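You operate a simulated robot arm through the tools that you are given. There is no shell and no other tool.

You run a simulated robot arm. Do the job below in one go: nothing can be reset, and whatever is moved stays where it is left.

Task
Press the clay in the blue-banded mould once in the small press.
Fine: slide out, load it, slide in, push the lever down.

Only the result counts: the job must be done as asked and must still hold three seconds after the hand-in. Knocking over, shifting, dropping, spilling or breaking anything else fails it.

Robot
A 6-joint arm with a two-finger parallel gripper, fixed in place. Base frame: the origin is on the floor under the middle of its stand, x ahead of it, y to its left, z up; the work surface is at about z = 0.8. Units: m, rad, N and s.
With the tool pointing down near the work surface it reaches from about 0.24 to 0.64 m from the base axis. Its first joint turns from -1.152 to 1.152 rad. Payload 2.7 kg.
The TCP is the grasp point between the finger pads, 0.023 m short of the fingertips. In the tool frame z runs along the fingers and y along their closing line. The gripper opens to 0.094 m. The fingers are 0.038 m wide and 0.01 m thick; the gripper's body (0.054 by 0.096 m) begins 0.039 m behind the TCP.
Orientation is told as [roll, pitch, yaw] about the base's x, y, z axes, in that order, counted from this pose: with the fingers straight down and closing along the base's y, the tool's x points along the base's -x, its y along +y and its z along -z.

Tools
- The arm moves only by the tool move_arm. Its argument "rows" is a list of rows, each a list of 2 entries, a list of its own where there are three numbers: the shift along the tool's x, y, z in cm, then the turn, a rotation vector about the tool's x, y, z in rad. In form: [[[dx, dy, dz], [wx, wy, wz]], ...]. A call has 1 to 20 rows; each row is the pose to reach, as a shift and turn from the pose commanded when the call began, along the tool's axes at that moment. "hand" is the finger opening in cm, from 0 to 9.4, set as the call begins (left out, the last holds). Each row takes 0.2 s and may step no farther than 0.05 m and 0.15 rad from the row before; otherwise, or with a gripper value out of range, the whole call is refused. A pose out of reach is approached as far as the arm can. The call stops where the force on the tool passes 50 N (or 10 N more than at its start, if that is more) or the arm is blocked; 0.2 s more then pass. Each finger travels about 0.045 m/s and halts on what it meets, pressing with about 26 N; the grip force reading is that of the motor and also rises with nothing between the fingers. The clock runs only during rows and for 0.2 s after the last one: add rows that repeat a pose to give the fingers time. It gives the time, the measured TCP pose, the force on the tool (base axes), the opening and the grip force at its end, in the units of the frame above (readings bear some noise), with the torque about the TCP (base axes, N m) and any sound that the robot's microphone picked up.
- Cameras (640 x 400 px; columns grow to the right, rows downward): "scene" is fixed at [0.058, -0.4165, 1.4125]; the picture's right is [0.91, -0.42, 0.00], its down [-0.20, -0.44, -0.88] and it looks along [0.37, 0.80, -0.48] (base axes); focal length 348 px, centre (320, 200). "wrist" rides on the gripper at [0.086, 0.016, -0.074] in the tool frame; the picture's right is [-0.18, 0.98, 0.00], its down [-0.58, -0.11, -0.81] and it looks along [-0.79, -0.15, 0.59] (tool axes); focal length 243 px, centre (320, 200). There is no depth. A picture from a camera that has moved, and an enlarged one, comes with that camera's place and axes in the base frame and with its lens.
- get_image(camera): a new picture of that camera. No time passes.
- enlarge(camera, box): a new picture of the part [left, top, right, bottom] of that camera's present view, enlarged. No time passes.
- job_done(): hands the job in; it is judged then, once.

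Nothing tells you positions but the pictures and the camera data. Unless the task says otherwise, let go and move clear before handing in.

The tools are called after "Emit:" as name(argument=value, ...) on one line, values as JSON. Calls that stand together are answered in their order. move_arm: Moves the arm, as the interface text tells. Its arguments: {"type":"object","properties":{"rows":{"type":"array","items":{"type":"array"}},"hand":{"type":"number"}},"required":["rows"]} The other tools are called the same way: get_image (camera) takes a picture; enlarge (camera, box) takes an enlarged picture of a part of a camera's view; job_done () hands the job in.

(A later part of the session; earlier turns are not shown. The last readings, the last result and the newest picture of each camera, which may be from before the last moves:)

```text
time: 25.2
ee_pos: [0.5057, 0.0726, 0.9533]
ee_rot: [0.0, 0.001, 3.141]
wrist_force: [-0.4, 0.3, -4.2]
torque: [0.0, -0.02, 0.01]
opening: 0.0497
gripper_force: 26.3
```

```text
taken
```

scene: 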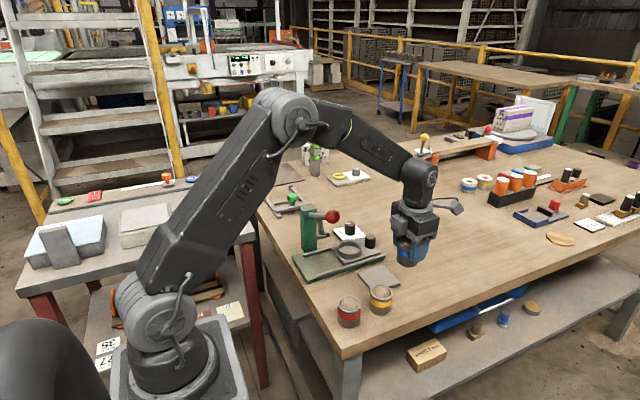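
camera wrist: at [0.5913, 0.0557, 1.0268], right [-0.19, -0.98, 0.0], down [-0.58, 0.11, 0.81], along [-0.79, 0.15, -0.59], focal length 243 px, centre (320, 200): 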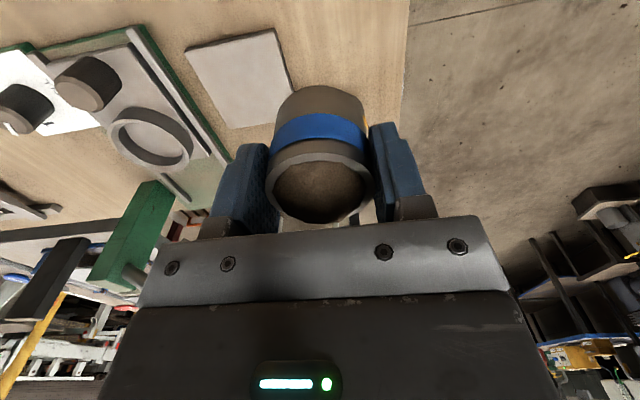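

The mould is held securely with the other two undisturbed. I'll carry it across to above the ring, keeping clear of the lever.

Emit:
move_arm(rows=[[[-0.3, -2.0, 0], [0, 0, 0]], [[-0.8, -5.0, 0], [0, 0, 0]], [[-1.5, -8.5, 0], [0, 0, 0]], [[-2.4, -12.0, 0], [0, 0, 0]], [[-3.4, -15.5, 0], [0, 0, 0]], [[-4.2, -17.6, 0], [0, 0, 0]], [[-4.4, -18.2, 0], [0, 0, 0]], [[-4.4, -18.2, 0], [0, 0, 0]]])

Emit:
get_image(camera="wrist")

Emit:
enlarge(camera="scene", box=[290, 160, 430, 290])

```text
time: 27.0
ee_pos: [0.4643, 0.2526, 0.9522]
ee_rot: [0.001, -0.001, 3.139]
wrist_force: [-0.2, -0.2, -4.5]
torque: [-0.01, 0.0, 0.03]
opening: 0.0497
gripper_force: 25.9
```

```text
taken
camera wrist: at [0.5507, 0.236, 1.0257], right [-0.19, -0.98, 0.0], down [-0.58, 0.11, 0.81], along [-0.79, 0.15, -0.59], focal length 243 px, centre (320, 200)
```

wrist: 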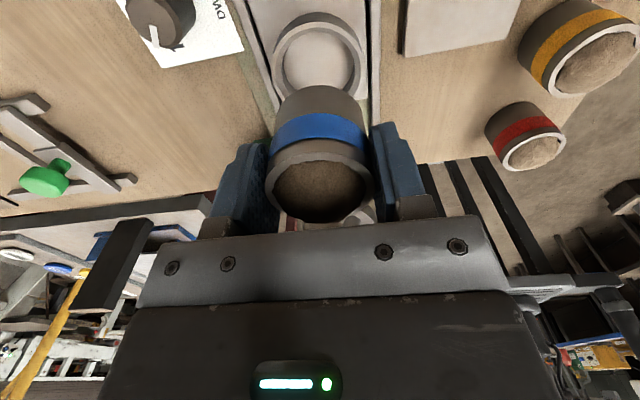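

```text
3.08 times, centred on (360, 225) of scene
camera zoom: at [0.058, -0.4164, 1.4126], right [0.91, -0.42, 0.0], down [-0.2, -0.44, -0.88], along [0.37, 0.8, -0.48], focal length 1071 px, centre (197, 123)
```

zoom: 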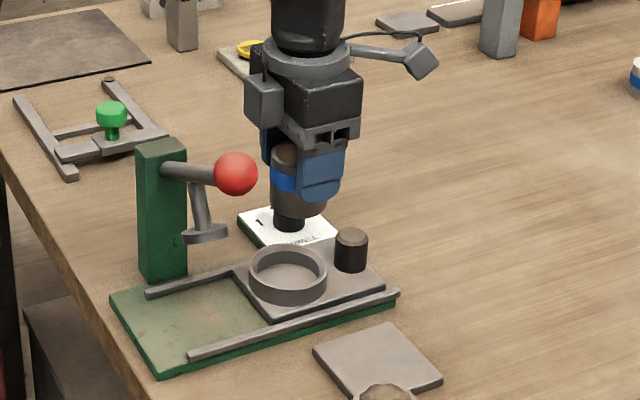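

Emit:
enlarge(camera="wrist", box=[250, 0, 390, 110])

Emit:
enlarge(camera="wrist", box=[240, 70, 400, 230])

```text
3.64 times, centred on (320, 55) of wrist
camera zoom: at [0.5507, 0.236, 1.0257], right [-0.19, -0.98, 0.0], down [-0.58, 0.11, 0.81], along [-0.79, 0.15, -0.59], focal length 882 px, centre (320, 727)
```

zoom: 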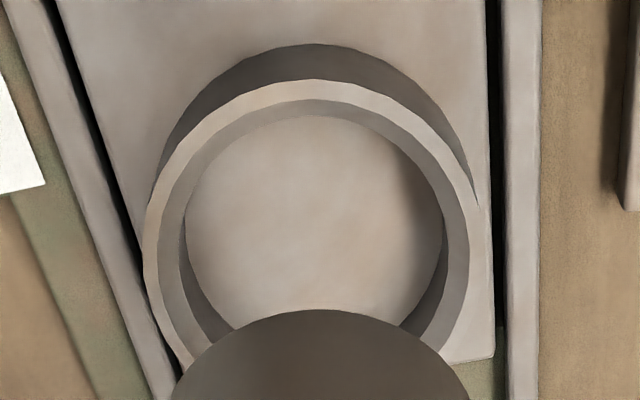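

```text
2.50 times, centred on (320, 150) of wrist
camera zoom: at [0.5507, 0.236, 1.0257], right [-0.19, -0.98, 0.0], down [-0.58, 0.11, 0.81], along [-0.79, 0.15, -0.59], focal length 606 px, centre (320, 325)
```

zoom: 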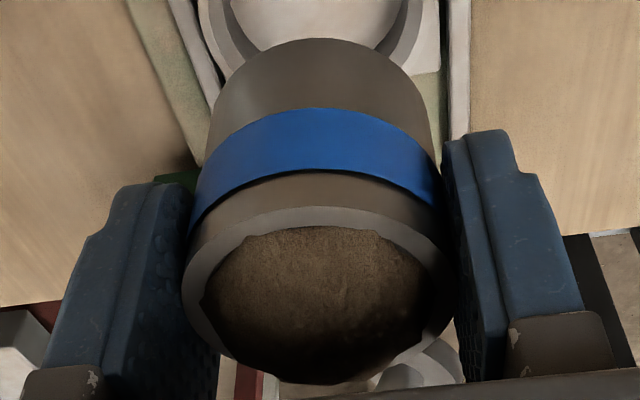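

Relative to the ring centre (0.461, 0.254), the mould is 2.4 mm too far in x and about 2 mm short in y. I'll correct that and lower to just above the rim.

Emit:
move_arm(rows=[[[-0.24, -0.18, 0], [0, 0, 0]], [[-0.24, -0.18, 2.0], [0, 0, 0]], [[-0.24, -0.18, 4.0], [0, 0, 0]], [[-0.24, -0.18, 5.4], [0, 0, 0]], [[-0.24, -0.18, 5.4], [0, 0, 0]]])

Emit:
enlarge(camera="wrist", box=[230, 0, 410, 150])

Emit:
enlarge(camera="scene", box=[320, 210, 400, 270])

```text
time: 28.2
ee_pos: [0.461, 0.2546, 0.899]
ee_rot: [0.0, -0.001, 3.139]
wrist_force: [-0.1, -0.1, -3.9]
torque: [-0.01, 0.01, 0.01]
opening: 0.0496
gripper_force: 26.5
```

```text
2.67 times, centred on (320, 75) of wrist
camera zoom: at [0.5471, 0.2384, 0.9724], right [-0.19, -0.98, 0.0], down [-0.58, 0.11, 0.81], along [-0.79, 0.15, -0.59], focal length 647 px, centre (320, 533)
```

zoom: 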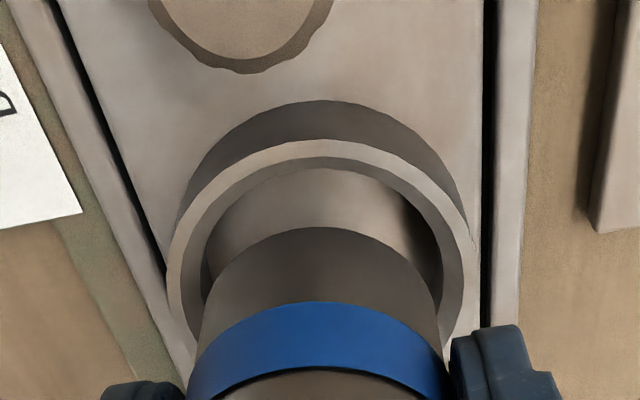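

```text
6.67 times, centred on (360, 240) of scene
camera zoom: at [0.058, -0.4164, 1.4126], right [0.91, -0.42, 0.0], down [-0.2, -0.44, -0.88], along [0.37, 0.8, -0.48], focal length 2321 px, centre (53, -67)
```

zoom: 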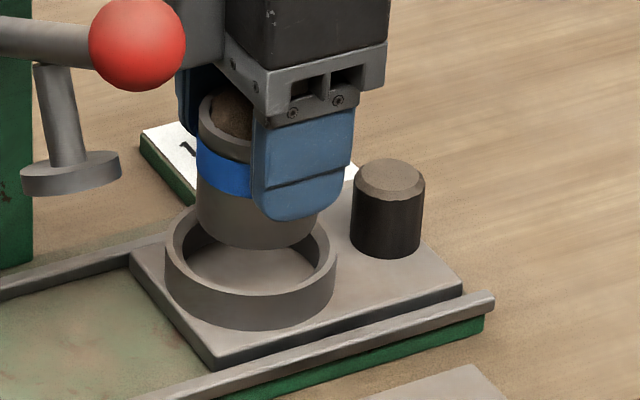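

Alignment is within about 1–2 mm and the ring's chamfer will guide the rest. I'll nudge 1 mm in −x and lower slowly into the ring, watching the force.

Emit:
move_arm(rows=[[[-0.08, 0, 0.4], [0, 0, 0]], [[-0.08, 0, 0.8], [0, 0, 0]], [[-0.08, 0, 1.2], [0, 0, 0]], [[-0.08, 0, 1.6], [0, 0, 0]], [[-0.08, 0, 1.9], [0, 0, 0]]])

Emit:
enlarge(camera="scene", box=[320, 210, 400, 270])

Emit:
enlarge(camera="wrist", box=[230, 0, 410, 150])

```text
time: 29.4
ee_pos: [0.4598, 0.2568, 0.8794]
ee_rot: [0.0, 0.001, 3.14]
wrist_force: [0.2, -1.1, -4.3]
torque: [0.0, 0.02, 0.03]
opening: 0.0493
gripper_force: 25.8
```

```text
6.67 times, centred on (360, 240) of scene
camera zoom: at [0.058, -0.4164, 1.4126], right [0.91, -0.42, 0.0], down [-0.2, -0.44, -0.88], along [0.37, 0.8, -0.48], focal length 2321 px, centre (53, -67)
```

zoom: 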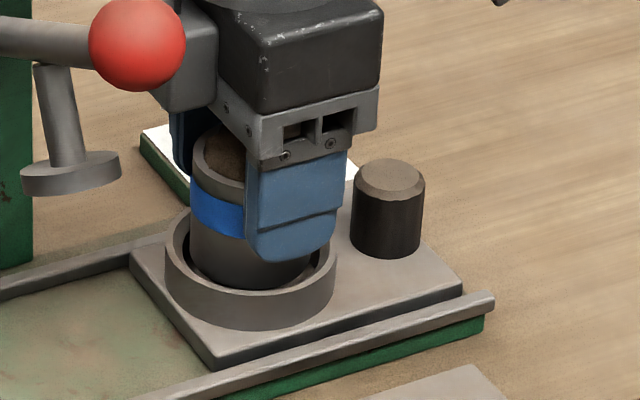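

```text
2.67 times, centred on (320, 75) of wrist
camera zoom: at [0.5453, 0.2389, 0.953], right [-0.19, -0.98, 0.0], down [-0.58, 0.11, 0.81], along [-0.79, 0.15, -0.59], focal length 647 px, centre (320, 533)
```

zoom: 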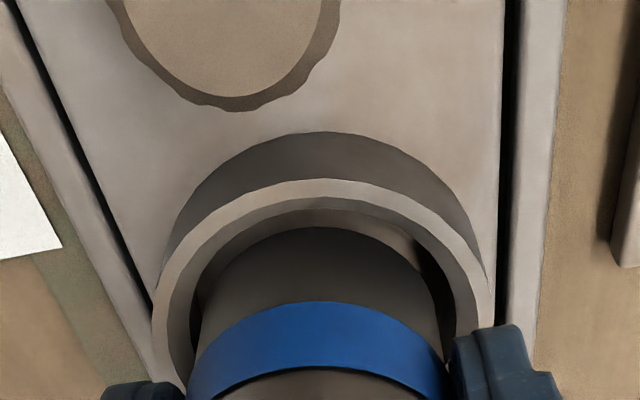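

The mould's bottom is inside the ring without contact. I'll continue down in small steps until it seats.

Emit:
move_arm(rows=[[[0, 0.05, 0.2], [0, 0, 0]], [[0, 0.05, 0.4], [0, 0, 0]], [[0, 0.05, 0.6], [0, 0, 0]], [[0, 0.05, 0.8], [0, 0, 0]]])

Emit:
enlarge(camera="scene", box=[320, 210, 400, 270])

Emit:
enlarge(camera="wrist", box=[230, 0, 410, 150])

```text
time: 30.4
ee_pos: [0.46, 0.2549, 0.8717]
ee_rot: [0.001, 0.001, 3.14]
wrist_force: [0.2, 0.6, -4.5]
torque: [-0.06, 0.0, 0.01]
opening: 0.0495
gripper_force: 25.9
```

```text
6.67 times, centred on (360, 240) of scene
camera zoom: at [0.058, -0.4164, 1.4126], right [0.91, -0.42, 0.0], down [-0.2, -0.44, -0.88], along [0.37, 0.8, -0.48], focal length 2321 px, centre (53, -67)
```

zoom: 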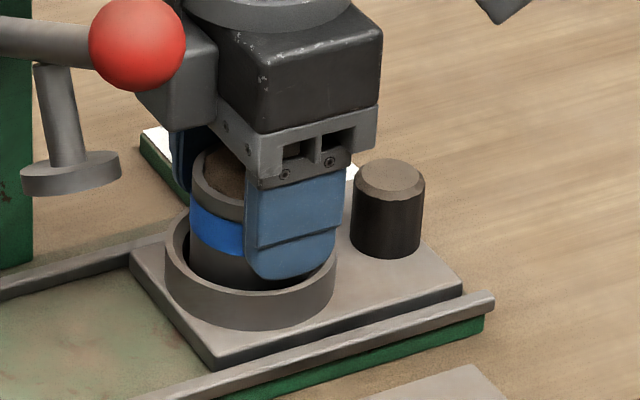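

```text
2.67 times, centred on (320, 75) of wrist
camera zoom: at [0.5448, 0.2379, 0.9452], right [-0.19, -0.98, 0.0], down [-0.58, 0.11, 0.81], along [-0.79, 0.15, -0.59], focal length 647 px, centre (320, 533)
```

zoom: 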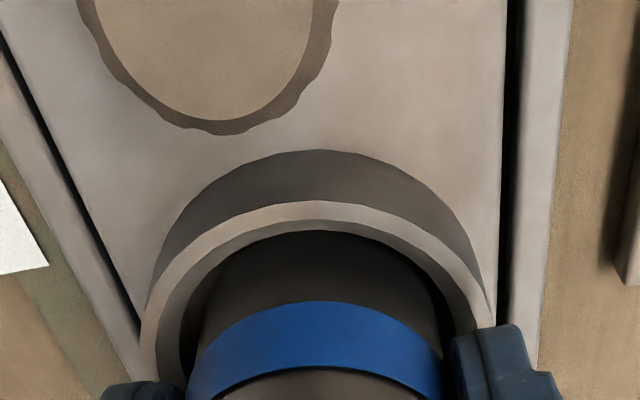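

Emit:
move_arm(rows=[[[0, 0, 0.15], [0, 0, 0]], [[0, 0, 0.3], [0, 0, 0]], [[0, 0, 0.45], [0, 0, 0]], [[0, 0, 0.6], [0, 0, 0]]])

Emit:
enlarge(camera="scene", box=[320, 210, 400, 270])

```text
time: 31.4
ee_pos: [0.4595, 0.2551, 0.8685]
ee_rot: [-0.001, 0.004, 3.139]
wrist_force: [-4.6, 1.6, 12.0]
torque: [-0.15, 0.46, -0.1]
opening: 0.0492
gripper_force: 26.0
```

```text
6.67 times, centred on (360, 240) of scene
camera zoom: at [0.0577, -0.4165, 1.4125], right [0.91, -0.42, 0.0], down [-0.2, -0.44, -0.88], along [0.37, 0.8, -0.48], focal length 2321 px, centre (53, -67)
```

zoom: 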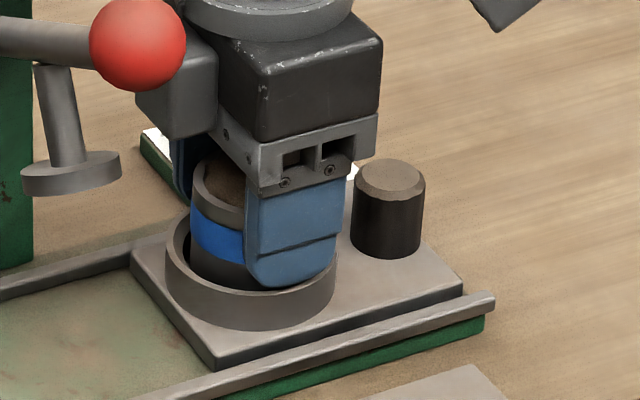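

Contact at 12 N with the mould bottom at about z 0.8245, which matches the tray floor. I'll ease the pressure and open the fingers.

Emit:
move_arm(rows=[[[0, 0, -0.1], [0, 0, 0]], [[0, 0, -0.15], [0, 0, 0]]])

Emit:
move_arm(rows=[[[0, 0, 0], [0, 0, 0]], [[0, 0, 0], [0, 0, 0]], [[0, 0, 0], [0, 0, 0]]], hand=6.4)

Emit:
enlarge(camera="scene", box=[320, 210, 400, 270])

Emit:
get_image(camera="wrist")

```text
time: 32.0
ee_pos: [0.4603, 0.2544, 0.8662]
ee_rot: [0.002, 0.002, 3.14]
wrist_force: [-2.3, 4.0, 10.1]
torque: [-0.03, 0.25, -0.08]
opening: 0.0497
gripper_force: 26.2
```

```text
time: 32.8
ee_pos: [0.4591, 0.2546, 0.8659]
ee_rot: [0.001, 0.0, 3.141]
wrist_force: [1.0, 0.0, -0.2]
torque: [-0.03, -0.01, 0.0]
opening: 0.0641
gripper_force: 0.0
```

```text
6.67 times, centred on (360, 240) of scene
camera zoom: at [0.058, -0.4165, 1.4125], right [0.91, -0.42, 0.0], down [-0.2, -0.44, -0.88], along [0.37, 0.8, -0.48], focal length 2321 px, centre (53, -67)
```

zoom: 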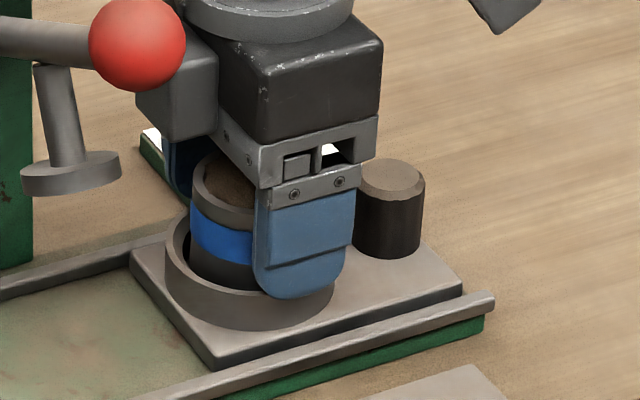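

```text
taken
camera wrist: at [0.5451, 0.2377, 0.9406], right [-0.19, -0.98, 0.0], down [-0.58, 0.11, 0.81], along [-0.79, 0.15, -0.59], focal length 243 px, centre (320, 200)
```

wrist: 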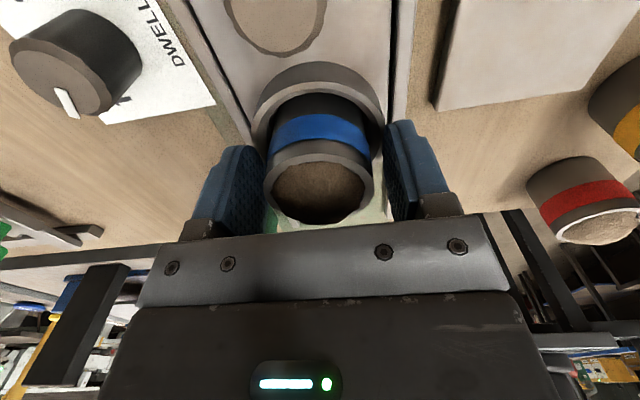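

The mould is standing in the ring and the fingers are free. I'll lift away vertically and inspect the seating.

Emit:
move_arm(rows=[[[0, 0, -1.0], [0, 0, 0]], [[0, 0, -3.0], [0, 0, 0]], [[0, 0, -6.0], [0, 0, 0]], [[0, 0, -9.0], [0, 0, 0]], [[2.0, 0, -12.5], [0, 0, 0]], [[4.5, 0, -15.5], [0, 0, 0]], [[6.7, 0, -16.5], [0, 0, 0]], [[6.7, 0, -16.5], [0, 0, 0]]], hand=6.4)

Emit:
enlarge(camera="scene", box=[300, 180, 420, 280])

Emit:
get_image(camera="wrist")

```text
time: 34.6
ee_pos: [0.5275, 0.2573, 1.032]
ee_rot: [0.0, -0.001, 3.139]
wrist_force: [0.7, -0.6, 0.4]
torque: [-0.02, 0.01, -0.01]
opening: 0.0641
gripper_force: 0.0
```

```text
4.00 times, centred on (360, 230) of scene
camera zoom: at [0.058, -0.4165, 1.4125], right [0.91, -0.42, 0.0], down [-0.2, -0.44, -0.88], along [0.37, 0.8, -0.48], focal length 1393 px, centre (160, 80)
```

zoom: 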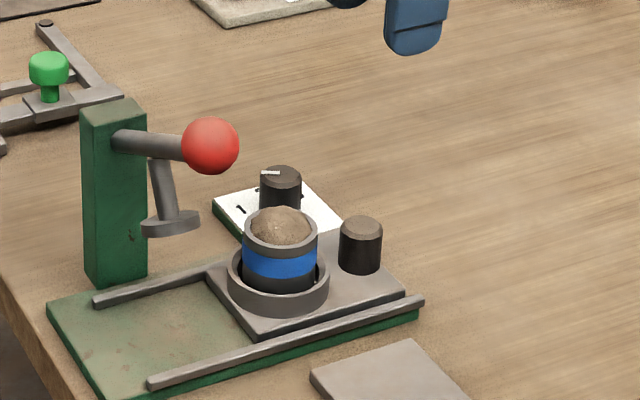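

```text
taken
camera wrist: at [0.6127, 0.2403, 1.106], right [-0.19, -0.98, 0.0], down [-0.58, 0.11, 0.81], along [-0.79, 0.15, -0.59], focal length 243 px, centre (320, 200)
```

wrist: 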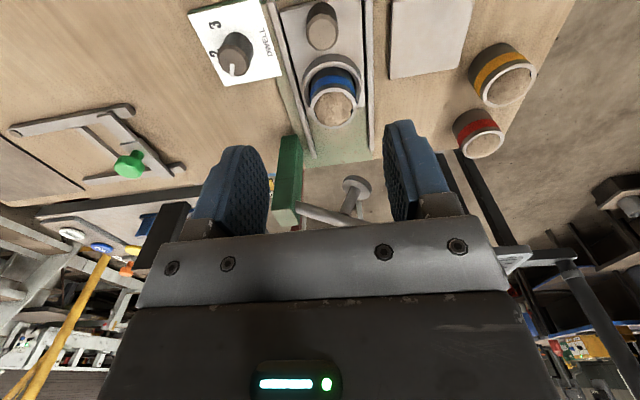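

The mould is seated upright and the ram disc at z≈0.91 leaves clearance over the clay. Next I'll come down on the tray knob at (0.527, 0.2545) again to slide the tray in.

Emit:
move_arm(rows=[[[0, 0.2, 4.0], [0, 0, 0]], [[0, 0.2, 8.0], [0, 0, 0]], [[0, 0.2, 11.0], [0, 0, 0]], [[0, 0.2, 11.0], [0, 0, 0]]], hand=5.0)

Emit:
get_image(camera="wrist")

Emit:
enlarge(camera="scene", box=[300, 180, 420, 280])

```text
time: 35.6
ee_pos: [0.5226, 0.2548, 0.922]
ee_rot: [-0.001, 0.001, 3.14]
wrist_force: [0.3, 0.0, -0.3]
torque: [-0.01, -0.03, 0.0]
opening: 0.0501
gripper_force: 0.0
```

```text
taken
camera wrist: at [0.6094, 0.237, 0.9957], right [-0.19, -0.98, 0.0], down [-0.58, 0.11, 0.81], along [-0.79, 0.15, -0.59], focal length 243 px, centre (320, 200)
```

wrist: 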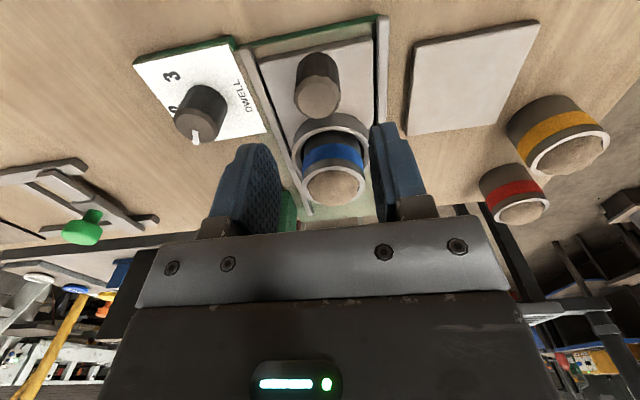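

```text
4.00 times, centred on (360, 230) of scene
camera zoom: at [0.058, -0.4165, 1.4125], right [0.91, -0.42, 0.0], down [-0.2, -0.44, -0.88], along [0.37, 0.8, -0.48], focal length 1393 px, centre (160, 80)
```

zoom: 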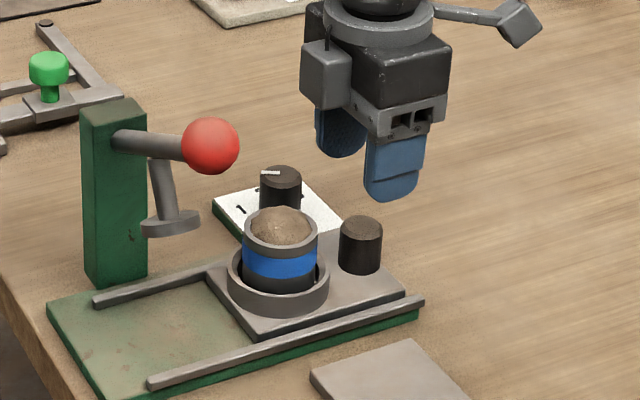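

Emit:
move_arm(rows=[[[0.1, -0.25, 2.0], [0, 0, 0]], [[0.1, -0.25, 4.0], [0, 0, 0]], [[0.1, -0.25, 6.0], [0, 0, 0]], [[0.1, -0.25, 6.2], [0, 0, 0]], [[0.1, -0.25, 6.2], [0, 0, 0]]])

Emit:
get_image(camera="wrist")

Emit:
enlarge(camera="scene", box=[300, 180, 420, 280])

```text
time: 36.8
ee_pos: [0.5265, 0.2576, 0.8596]
ee_rot: [0.001, -0.001, 3.14]
wrist_force: [0.6, 0.1, 0.2]
torque: [0.01, 0.01, 0.0]
opening: 0.0502
gripper_force: 0.1
```

```text
taken
camera wrist: at [0.6125, 0.2394, 0.9337], right [-0.19, -0.98, 0.0], down [-0.58, 0.11, 0.81], along [-0.79, 0.15, -0.59], focal length 243 px, centre (320, 200)
```

wrist: 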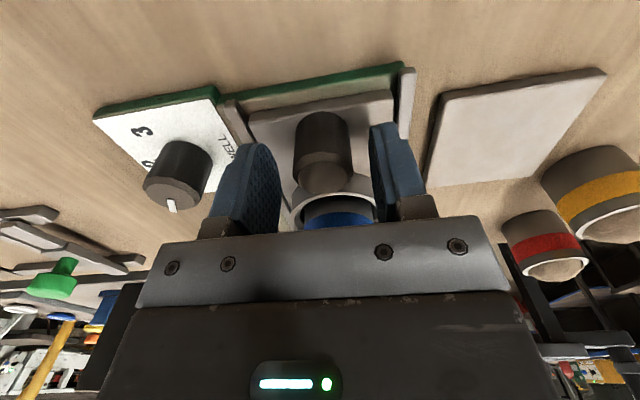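

```text
4.00 times, centred on (360, 230) of scene
camera zoom: at [0.058, -0.4165, 1.4125], right [0.91, -0.42, 0.0], down [-0.2, -0.44, -0.88], along [0.37, 0.8, -0.48], focal length 1393 px, centre (160, 80)
```

zoom: 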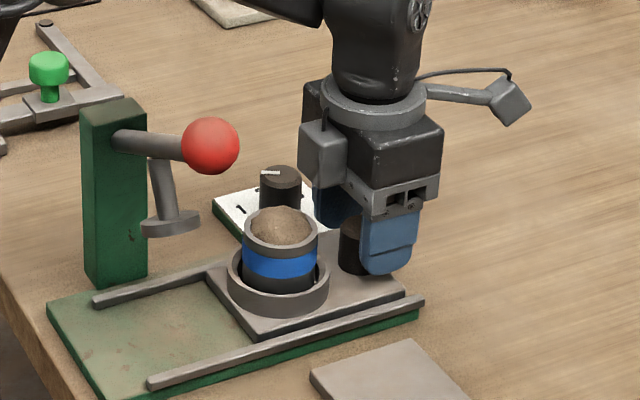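

The knob is centred between the fingers as before, and the body is clear of the mould. I'll close on it.

Emit:
move_arm(rows=[[[0, 0.05, 0], [0, 0, 0]], [[0, 0.05, 0], [0, 0, 0]], [[0, 0.05, 0], [0, 0, 0]], [[0, 0.05, 0], [0, 0, 0]]], hand=1.5)

```text
time: 37.8
ee_pos: [0.5275, 0.2547, 0.8599]
ee_rot: [0.0, 0.002, 3.14]
wrist_force: [-0.1, -6.6, 0.7]
torque: [0.41, 0.1, 0.0]
opening: 0.0293
gripper_force: 45.4
```

Emit:
move_arm(rows=[[[-0.3, 0.08, 0], [0, 0, 0]], [[-0.7, 0.1, 0], [0, 0, 0]], [[-1.2, 0.1, 0], [0, 0, 0]], [[-1.7, 0.12, 0], [0, 0, 0]], [[-2.2, 0.12, 0], [0, 0, 0]]])

Emit:
enlarge(camera="scene", box=[300, 180, 420, 280])

```text
time: 39.0
ee_pos: [0.5051, 0.255, 0.8604]
ee_rot: [0.001, 0.0, 3.141]
wrist_force: [0.4, 9.1, -1.5]
torque: [-0.39, 0.49, -0.08]
opening: 0.0296
gripper_force: 44.9
```

```text
4.00 times, centred on (360, 230) of scene
camera zoom: at [0.058, -0.4162, 1.4126], right [0.91, -0.42, 0.0], down [-0.2, -0.44, -0.88], along [0.37, 0.8, -0.48], focal length 1393 px, centre (160, 80)
```

zoom: 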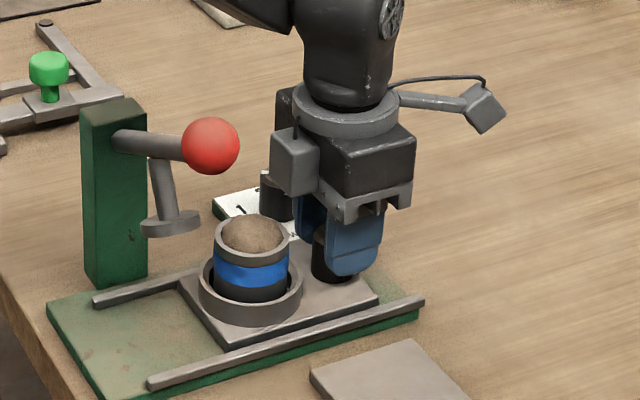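

The tray slides in smoothly with the mould upright. Continuing inward.

Emit:
move_arm(rows=[[[-0.4, -0.05, 0], [0, 0, 0]], [[-0.8, -0.07, 0], [0, 0, 0]], [[-1.2, -0.07, 0], [0, 0, 0]], [[-1.7, -0.07, 0], [0, 0, 0]], [[-2.2, -0.07, 0], [0, 0, 0]], [[-2.7, -0.07, 0], [0, 0, 0]]])

Emit:
enlarge(camera="scene", box=[300, 180, 420, 280])

```text
time: 40.4
ee_pos: [0.4775, 0.2551, 0.8598]
ee_rot: [0.001, 0.0, 3.139]
wrist_force: [1.4, 14.8, -4.5]
torque: [-0.35, 0.08, -0.04]
opening: 0.0294
gripper_force: 44.7
```

```text
4.00 times, centred on (360, 230) of scene
camera zoom: at [0.0581, -0.4161, 1.4127], right [0.91, -0.42, 0.0], down [-0.2, -0.44, -0.88], along [0.37, 0.8, -0.48], focal length 1393 px, centre (160, 80)
```

zoom: 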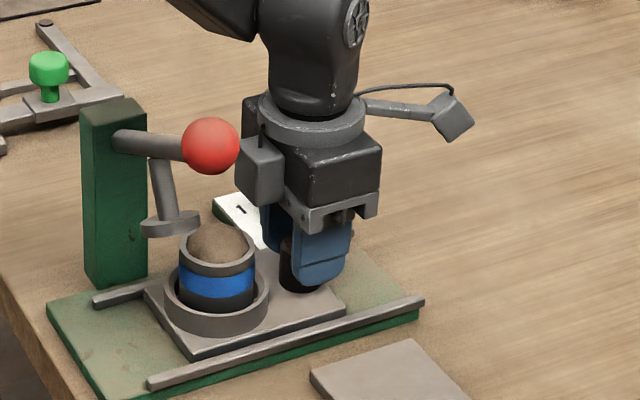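

Emit:
move_arm(rows=[[[-0.4, -0.1, 0], [0, 0, 0]], [[-0.8, -0.12, 0], [0, 0, 0]], [[-1.2, -0.12, 0], [0, 0, 0]], [[-1.6, -0.12, 0], [0, 0, 0]], [[-2.0, -0.12, 0], [0, 0, 0]]])

Emit:
enlarge(camera="scene", box=[300, 190, 380, 260])

```text
time: 41.6
ee_pos: [0.459, 0.2556, 0.86]
ee_rot: [0.003, 0.0, 3.139]
wrist_force: [1.1, -7.8, -1.3]
torque: [0.4, -1.37, -0.16]
opening: 0.0297
gripper_force: 44.8
```

```text
5.71 times, centred on (340, 225) of scene
camera zoom: at [0.0579, -0.4167, 1.4125], right [0.91, -0.42, 0.0], down [-0.2, -0.44, -0.88], along [0.37, 0.8, -0.48], focal length 1989 px, centre (206, 57)
```

zoom: 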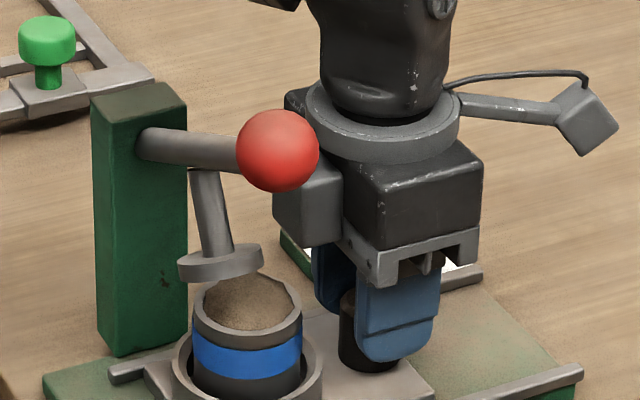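

Dome clears the ram. About 2 cm remain to the home position, so I'll go slowly and watch for a stop.

Emit:
move_arm(rows=[[[-0.4, 0.05, 0], [0, 0, 0]], [[-0.8, 0.05, 0], [0, 0, 0]], [[-1.2, 0.05, 0], [0, 0, 0]], [[-1.5, 0.05, 0], [0, 0, 0]], [[-1.8, 0.05, 0], [0, 0, 0]], [[-2.0, 0.05, 0], [0, 0, 0]]])

Emit:
enlarge(camera="scene", box=[290, 190, 380, 280])

Emit:
get_image(camera="wrist")

```text
time: 43.0
ee_pos: [0.4381, 0.2552, 0.8597]
ee_rot: [0.0, -0.001, 3.14]
wrist_force: [-1.2, -15.0, 10.0]
torque: [0.14, 0.59, 0.07]
opening: 0.0296
gripper_force: 44.7
```

```text
4.44 times, centred on (335, 235) of scene
camera zoom: at [0.0578, -0.4169, 1.4124], right [0.91, -0.42, 0.0], down [-0.2, -0.44, -0.88], along [0.37, 0.8, -0.48], focal length 1547 px, centre (253, 44)
```

zoom: 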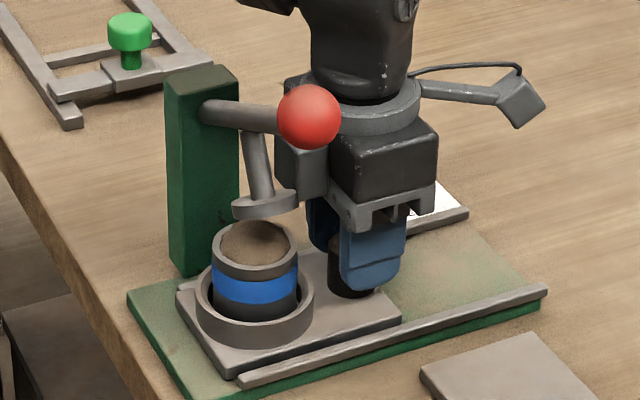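

```text
taken
camera wrist: at [0.5234, 0.2383, 0.9338], right [-0.19, -0.98, 0.0], down [-0.58, 0.11, 0.81], along [-0.79, 0.15, -0.59], focal length 243 px, centre (320, 200)
```

wrist: 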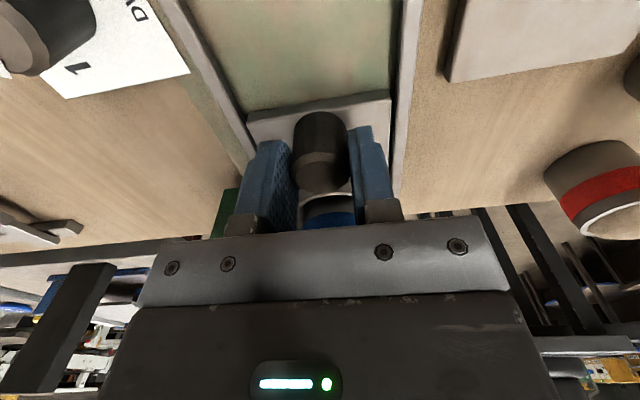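

The tray is back near its starting position. I'll release the knob, then compare with the first picture before going for the lever.

Emit:
move_arm(rows=[[[0, 0.1, 0], [0, 0, 0]], [[0, 0.1, 0], [0, 0, 0]], [[0, 0.1, 0], [0, 0, 0]]], hand=5.0)

Emit:
enlarge(camera="scene", box=[295, 190, 385, 280])

```text
time: 43.8
ee_pos: [0.4375, 0.2537, 0.8599]
ee_rot: [0.001, 0.002, 3.138]
wrist_force: [0.2, 0.3, 0.9]
torque: [0.02, -0.02, 0.01]
opening: 0.05
gripper_force: 0.0
```

```text
4.44 times, centred on (340, 235) of scene
camera zoom: at [0.058, -0.4165, 1.4125], right [0.91, -0.42, 0.0], down [-0.2, -0.44, -0.88], along [0.37, 0.8, -0.48], focal length 1547 px, centre (231, 44)
```

zoom: 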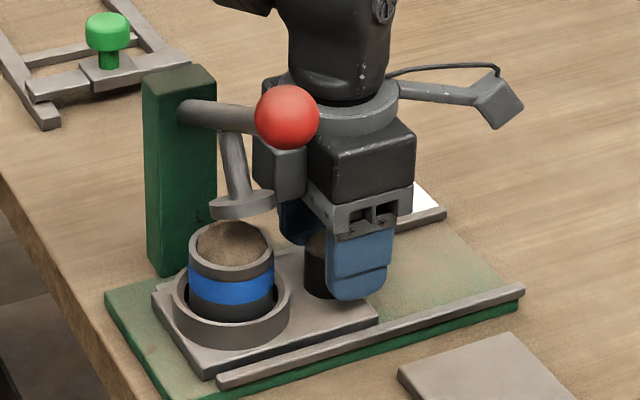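

The tray matches its original position exactly. I'll lift the gripper straight up and clear, then move over the red lever ball at about (0.369, 0.187, 1.000).

Emit:
move_arm(rows=[[[0, 0, -2.0], [0, 0, 0]], [[0, 0, -5.0], [0, 0, 0]], [[0, 0, -9.0], [0, 0, 0]], [[0, 0, -13.5], [0, 0, 0]], [[0, 0, -18.0], [0, 0, 0]], [[0, 0, -22.5], [0, 0, 0]], [[0, 0, -25.0], [0, 0, 0]]])

Emit:
enlarge(camera="scene", box=[295, 190, 385, 280])

Emit:
get_image(camera="wrist")

```text
time: 45.4
ee_pos: [0.4393, 0.2563, 1.1108]
ee_rot: [0.002, -0.003, 3.139]
wrist_force: [-0.2, 0.6, 1.2]
torque: [-0.01, 0.0, -0.01]
opening: 0.0501
gripper_force: 0.0
```

```text
4.44 times, centred on (340, 235) of scene
camera zoom: at [0.0579, -0.4165, 1.4125], right [0.91, -0.42, 0.0], down [-0.2, -0.44, -0.88], along [0.37, 0.8, -0.48], focal length 1547 px, centre (231, 44)
```

zoom: 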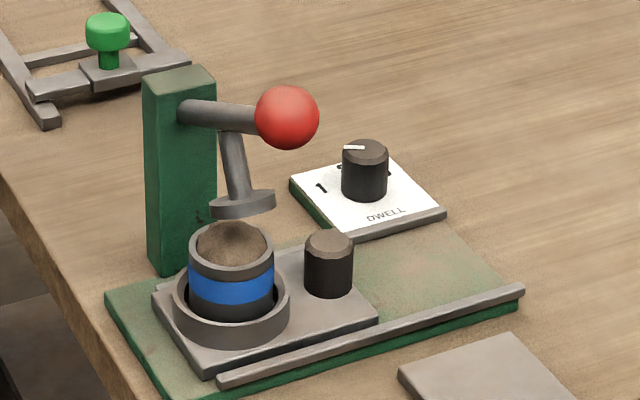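

```text
taken
camera wrist: at [0.525, 0.2393, 1.1838], right [-0.19, -0.98, 0.0], down [-0.58, 0.11, 0.81], along [-0.79, 0.15, -0.59], focal length 243 px, centre (320, 200)
```

wrist: 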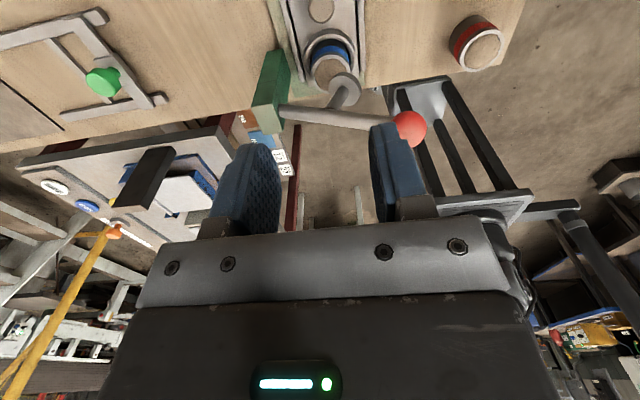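

The pointer is at 1 on the dwell dial, and the mould sits squarely under the ram. I'll close the fingers and hover over the red ball.

Emit:
move_arm(rows=[[[-1.7, 1.75, 0], [0, 0, 0]], [[-3.4, 3.5, 0], [0, 0, 0]], [[-5.1, 5.3, 0], [0, 0, 0]], [[-6.8, 7.0, 0], [0, 0, 0]], [[-6.8, 7.0, 1.5], [0, 0, 0]], [[-6.8, 7.0, 3.0], [0, 0, 0]], [[-6.8, 7.0, 3.0], [0, 0, 0]]], hand=0)

Emit:
get_image(camera="wrist")

Emit:
enlarge(camera="scene", box=[270, 130, 400, 260])

```text
time: 47.0
ee_pos: [0.3714, 0.1857, 1.0812]
ee_rot: [0.001, -0.001, 3.139]
wrist_force: [-0.4, 0.1, 0.1]
torque: [0.01, -0.03, 0.04]
opening: 0.0
gripper_force: 25.6
```

```text
taken
camera wrist: at [0.4561, 0.168, 1.1541], right [-0.19, -0.98, 0.0], down [-0.58, 0.11, 0.81], along [-0.79, 0.15, -0.59], focal length 243 px, centre (320, 200)
```

wrist: 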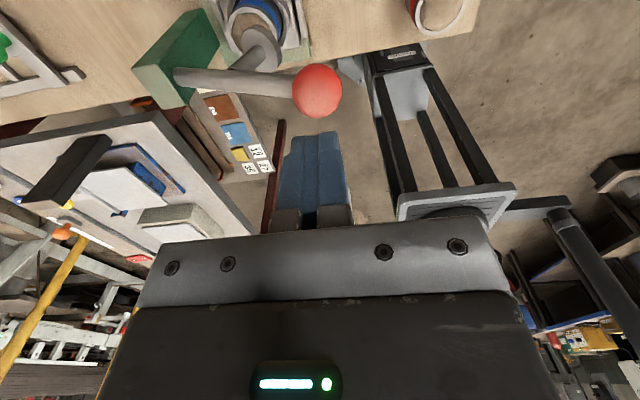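

```text
3.08 times, centred on (335, 195) of scene
camera zoom: at [0.058, -0.4165, 1.4125], right [0.91, -0.42, 0.0], down [-0.2, -0.44, -0.88], along [0.37, 0.8, -0.48], focal length 1071 px, centre (274, 215)
```

zoom: 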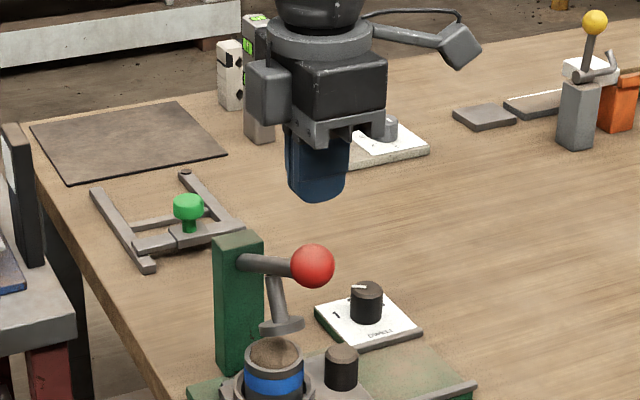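

The fingertips are aligned over the ball at (0.370, 0.186, 1.000). I'll lower to just above it, then press gently.

Emit:
move_arm(rows=[[[0, 0.05, 1.5], [0, 0, 0]], [[0, 0.1, 3.0], [0, 0, 0]], [[0, 0.1, 3.8], [0, 0, 0]], [[0, 0.1, 4.3], [0, 0, 0]], [[0, 0.15, 4.8], [0, 0, 0]]])

Emit:
enlarge(camera="scene", box=[290, 170, 380, 260])

```text
time: 48.2
ee_pos: [0.3696, 0.1837, 1.0331]
ee_rot: [0.001, 0.002, 3.139]
wrist_force: [1.0, -4.4, 3.7]
torque: [-0.06, 0.02, 0.0]
opening: 0.0
gripper_force: 25.9
```

```text
4.44 times, centred on (335, 215) of scene
camera zoom: at [0.0579, -0.4166, 1.4125], right [0.91, -0.42, 0.0], down [-0.2, -0.44, -0.88], along [0.37, 0.8, -0.48], focal length 1547 px, centre (253, 133)
```

zoom: 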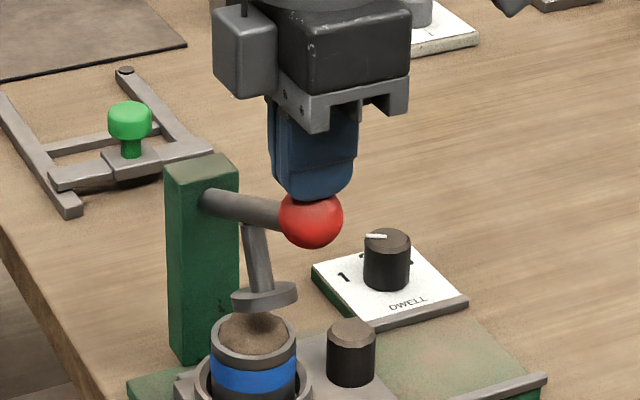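

The fingertips are on the ball and the lever has started to move. I'll keep pushing down, following its arc slightly towards −y.

Emit:
move_arm(rows=[[[0, 0.15, 0.5], [0, 0, 0]], [[0, 0.3, 1.0], [0, 0, 0]], [[0, 0.45, 1.5], [0, 0, 0]], [[0, 0.6, 2.0], [0, 0, 0]]])

Emit:
enlarge(camera="scene", box=[290, 170, 380, 260])

```text
time: 49.2
ee_pos: [0.3688, 0.1768, 1.0129]
ee_rot: [0.0, -0.001, 3.14]
wrist_force: [-0.3, -4.2, 4.0]
torque: [-0.07, 0.02, 0.05]
opening: 0.0002
gripper_force: 25.9
```

```text
4.44 times, centred on (335, 215) of scene
camera zoom: at [0.0579, -0.4166, 1.4125], right [0.91, -0.42, 0.0], down [-0.2, -0.44, -0.88], along [0.37, 0.8, -0.48], focal length 1547 px, centre (253, 133)
```

zoom: 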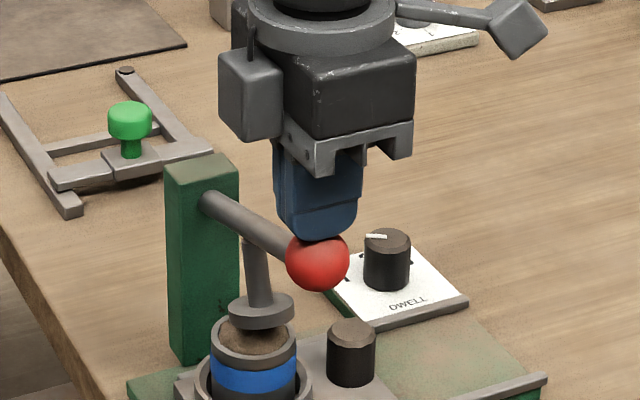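

The ram is almost at the clay. Pressing on in small steps.

Emit:
move_arm(rows=[[[0, 0.1, 0.5], [0, 0, 0]], [[0, 0.18, 1.0], [0, 0, 0]], [[0, 0.24, 1.5], [0, 0, 0]]])

Emit:
enlarge(camera="scene", box=[290, 170, 380, 260])

```text
time: 50.0
ee_pos: [0.3695, 0.1744, 0.9957]
ee_rot: [-0.002, 0.001, 3.14]
wrist_force: [0.8, -1.0, 3.0]
torque: [-0.07, 0.03, 0.0]
opening: 0.0
gripper_force: 26.0
```

```text
4.44 times, centred on (335, 215) of scene
camera zoom: at [0.0579, -0.4165, 1.4125], right [0.91, -0.42, 0.0], down [-0.2, -0.44, -0.88], along [0.37, 0.8, -0.48], focal length 1547 px, centre (253, 133)
```

zoom: 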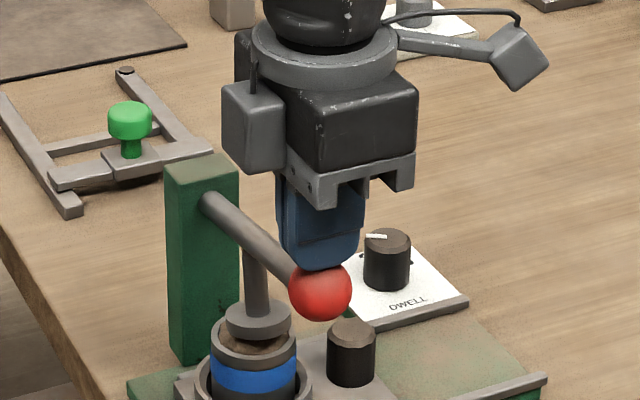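

Emit:
move_arm(rows=[[[0, 0.05, 0.4], [0, 0, 0]], [[0, 0.08, 0.8], [0, 0, 0]], [[0, 0.08, 1.2], [0, 0, 0]]])

Emit:
enlarge(camera="scene", box=[290, 170, 380, 260])

```text
time: 50.8
ee_pos: [0.3705, 0.1723, 0.9835]
ee_rot: [0.0, -0.001, 3.14]
wrist_force: [-0.2, -1.9, 4.7]
torque: [-0.06, 0.01, -0.04]
opening: 0.0001
gripper_force: 25.7
```

```text
4.44 times, centred on (335, 215) of scene
camera zoom: at [0.0579, -0.4165, 1.4125], right [0.91, -0.42, 0.0], down [-0.2, -0.44, -0.88], along [0.37, 0.8, -0.48], focal length 1547 px, centre (253, 133)
```

zoom: 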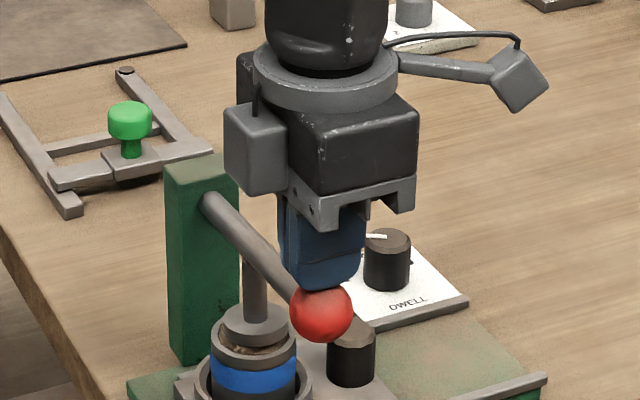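

Emit:
move_arm(rows=[[[0, 0.0, 0.3], [0, 0, 0]], [[0, 0.0, 0.6], [0, 0, 0]], [[0, 0.0, 0.9], [0, 0, 0]]])

Emit:
enlarge(camera="scene", box=[290, 170, 380, 260])

```text
time: 51.6
ee_pos: [0.37, 0.1734, 0.977]
ee_rot: [0.0, 0.002, 3.139]
wrist_force: [2.1, -1.9, 4.2]
torque: [-0.07, -0.03, 0.02]
opening: 0.0
gripper_force: 26.4
```

```text
4.44 times, centred on (335, 215) of scene
camera zoom: at [0.058, -0.4166, 1.4125], right [0.91, -0.42, 0.0], down [-0.2, -0.44, -0.88], along [0.37, 0.8, -0.48], focal length 1547 px, centre (253, 133)
```

zoom: 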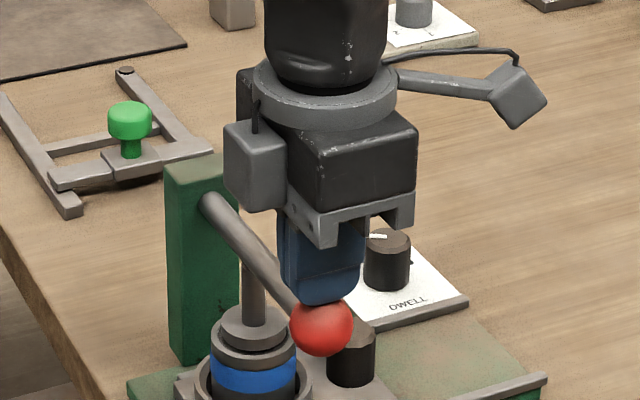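

Emit:
move_arm(rows=[[[0, -0.02, 0.3], [0, 0, 0]], [[0, -0.05, 0.6], [0, 0, 0]]])

Emit:
enlarge(camera="scene", box=[290, 170, 380, 260])

```text
time: 52.2
ee_pos: [0.369, 0.1728, 0.9734]
ee_rot: [0.001, 0.002, 3.14]
wrist_force: [-12.7, -14.5, 47.9]
torque: [-0.48, 0.29, -0.06]
opening: 0.0
gripper_force: 25.5
```

```text
4.44 times, centred on (335, 215) of scene
camera zoom: at [0.057, -0.4171, 1.4124], right [0.91, -0.42, 0.0], down [-0.2, -0.43, -0.88], along [0.37, 0.8, -0.48], focal length 1547 px, centre (253, 133)
```

zoom: 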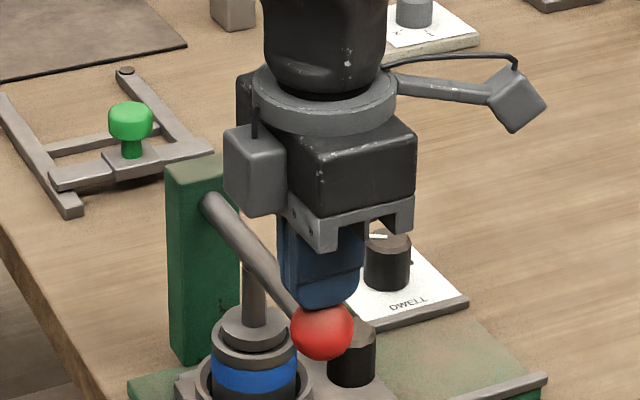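

The lever has hit its bottom stop, with 48 N on the tool. The dial is set to 1, so I'll hold it down for about a second and listen.

Emit:
move_arm(rows=[[[0, 0, -0.05], [0, 0, 0]], [[0, 0, -0.05], [0, 0, 0]], [[0, 0, -0.05], [0, 0, 0]]])

```text
time: 53.0
ee_pos: [0.3694, 0.1736, 0.9733]
ee_rot: [-0.002, 0.006, 3.14]
wrist_force: [-8.6, -17.4, 50.4]
torque: [-0.61, 0.18, -0.02]
opening: 0.0002
gripper_force: 26.1
```

No sound yet, and the lever has been down for about 1.1 s. I'll hold it slightly longer so the dwell of 1 is fully covered.

Emit:
move_arm(rows=[[[0, 0, 0], [0, 0, 0]]])

```text
time: 53.4
ee_pos: [0.3707, 0.1741, 0.9735]
ee_rot: [-0.001, 0.004, 3.14]
wrist_force: [-7.2, -17.0, 49.1]
torque: [-0.55, 0.17, -0.01]
opening: 0.0
gripper_force: 26.3
```

Emit:
enlarge(camera="scene", box=[290, 180, 390, 280])

Emit:
get_image(camera="wrist")

```text
4.00 times, centred on (340, 230) of scene
camera zoom: at [0.0572, -0.4172, 1.4123], right [0.91, -0.42, 0.0], down [-0.2, -0.43, -0.88], along [0.37, 0.8, -0.48], focal length 1393 px, centre (240, 80)
```

zoom: 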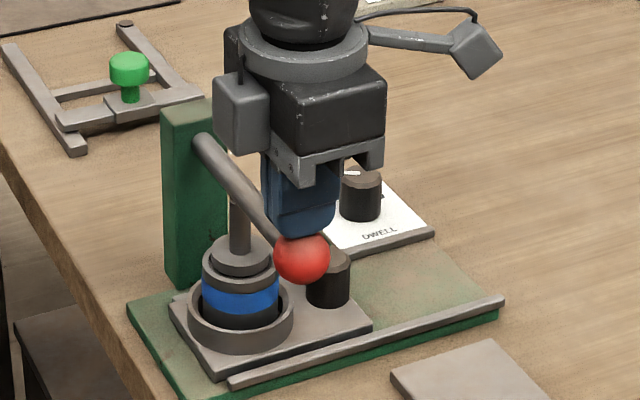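

```text
taken
camera wrist: at [0.4551, 0.1568, 1.0472], right [-0.18, -0.98, 0.0], down [-0.59, 0.11, 0.8], along [-0.79, 0.15, -0.6], focal length 243 px, centre (320, 200)
```

wrist: 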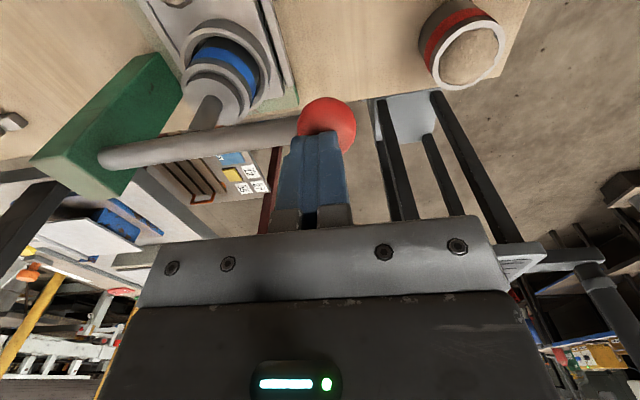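

Emit:
enlarge(camera="scene", box=[325, 230, 375, 275])

Emit:
enlarge(camera="wrist", box=[150, 0, 310, 130])

```text
8.89 times, centred on (350, 252) of scene
camera zoom: at [0.0572, -0.4172, 1.4123], right [0.91, -0.42, 0.0], down [-0.2, -0.43, -0.88], along [0.37, 0.8, -0.48], focal length 3095 px, centre (53, -267)
```

zoom: 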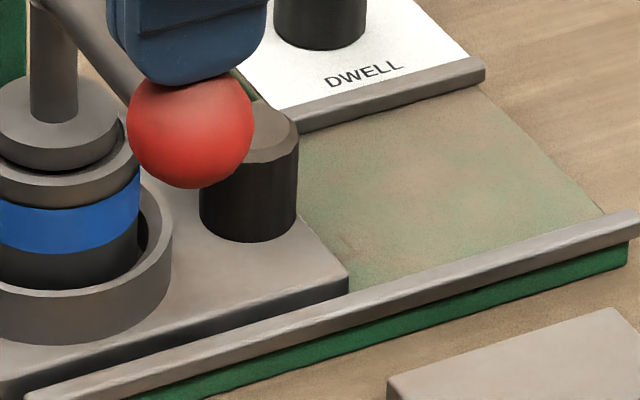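

```text
3.08 times, centred on (230, 65) of wrist
camera zoom: at [0.4551, 0.1568, 1.0472], right [-0.18, -0.98, 0.0], down [-0.59, 0.11, 0.8], along [-0.79, 0.15, -0.6], focal length 746 px, centre (597, 615)
```

zoom: 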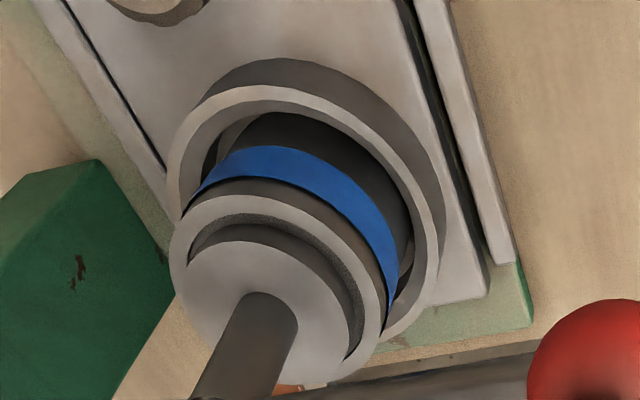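

The ram is down inside the mould and the lever is at its hard stop, held for about 1.5 s. I'll now ease back up along the arc so the lever returns gently.

Emit:
move_arm(rows=[[[0, 0, -0.4], [0, 0, 0]], [[0, 0, -0.9], [0, 0, 0]], [[0, 0, -1.4], [0, 0, 0]], [[0, -0.02, -1.9], [0, 0, 0]], [[0, -0.05, -2.4], [0, 0, 0]], [[0, -0.1, -2.9], [0, 0, 0]], [[0, -0.2, -3.4], [0, 0, 0]], [[0, -0.3, -3.9], [0, 0, 0]], [[0, -0.4, -4.4], [0, 0, 0]], [[0, -0.55, -4.9], [0, 0, 0]], [[0, -0.7, -5.4], [0, 0, 0]], [[0, -0.9, -5.9], [0, 0, 0]], [[0, -1.1, -6.4], [0, 0, 0]], [[0, -1.2, -6.9], [0, 0, 0]], [[0, -1.2, -7.4], [0, 0, 0]]])

Emit:
enlarge(camera="scene", box=[290, 180, 390, 280])

```text
time: 56.6
ee_pos: [0.3703, 0.1866, 1.0449]
ee_rot: [0.001, 0.0, 3.14]
wrist_force: [0.0, -0.3, -0.5]
torque: [-0.01, 0.04, -0.01]
opening: 0.0
gripper_force: 26.1
```

```text
4.00 times, centred on (340, 230) of scene
camera zoom: at [0.058, -0.4165, 1.4125], right [0.91, -0.42, 0.0], down [-0.2, -0.44, -0.88], along [0.37, 0.8, -0.48], focal length 1393 px, centre (240, 80)
```

zoom: 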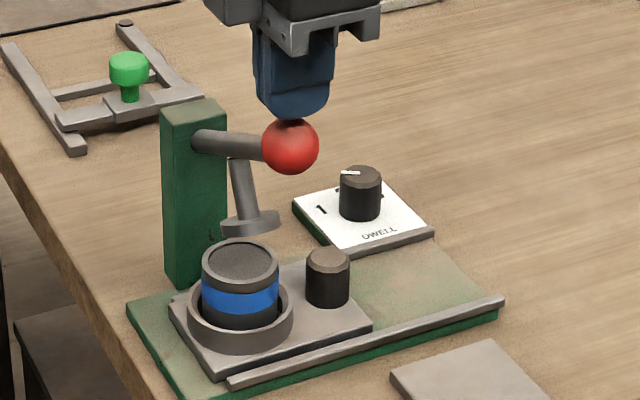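

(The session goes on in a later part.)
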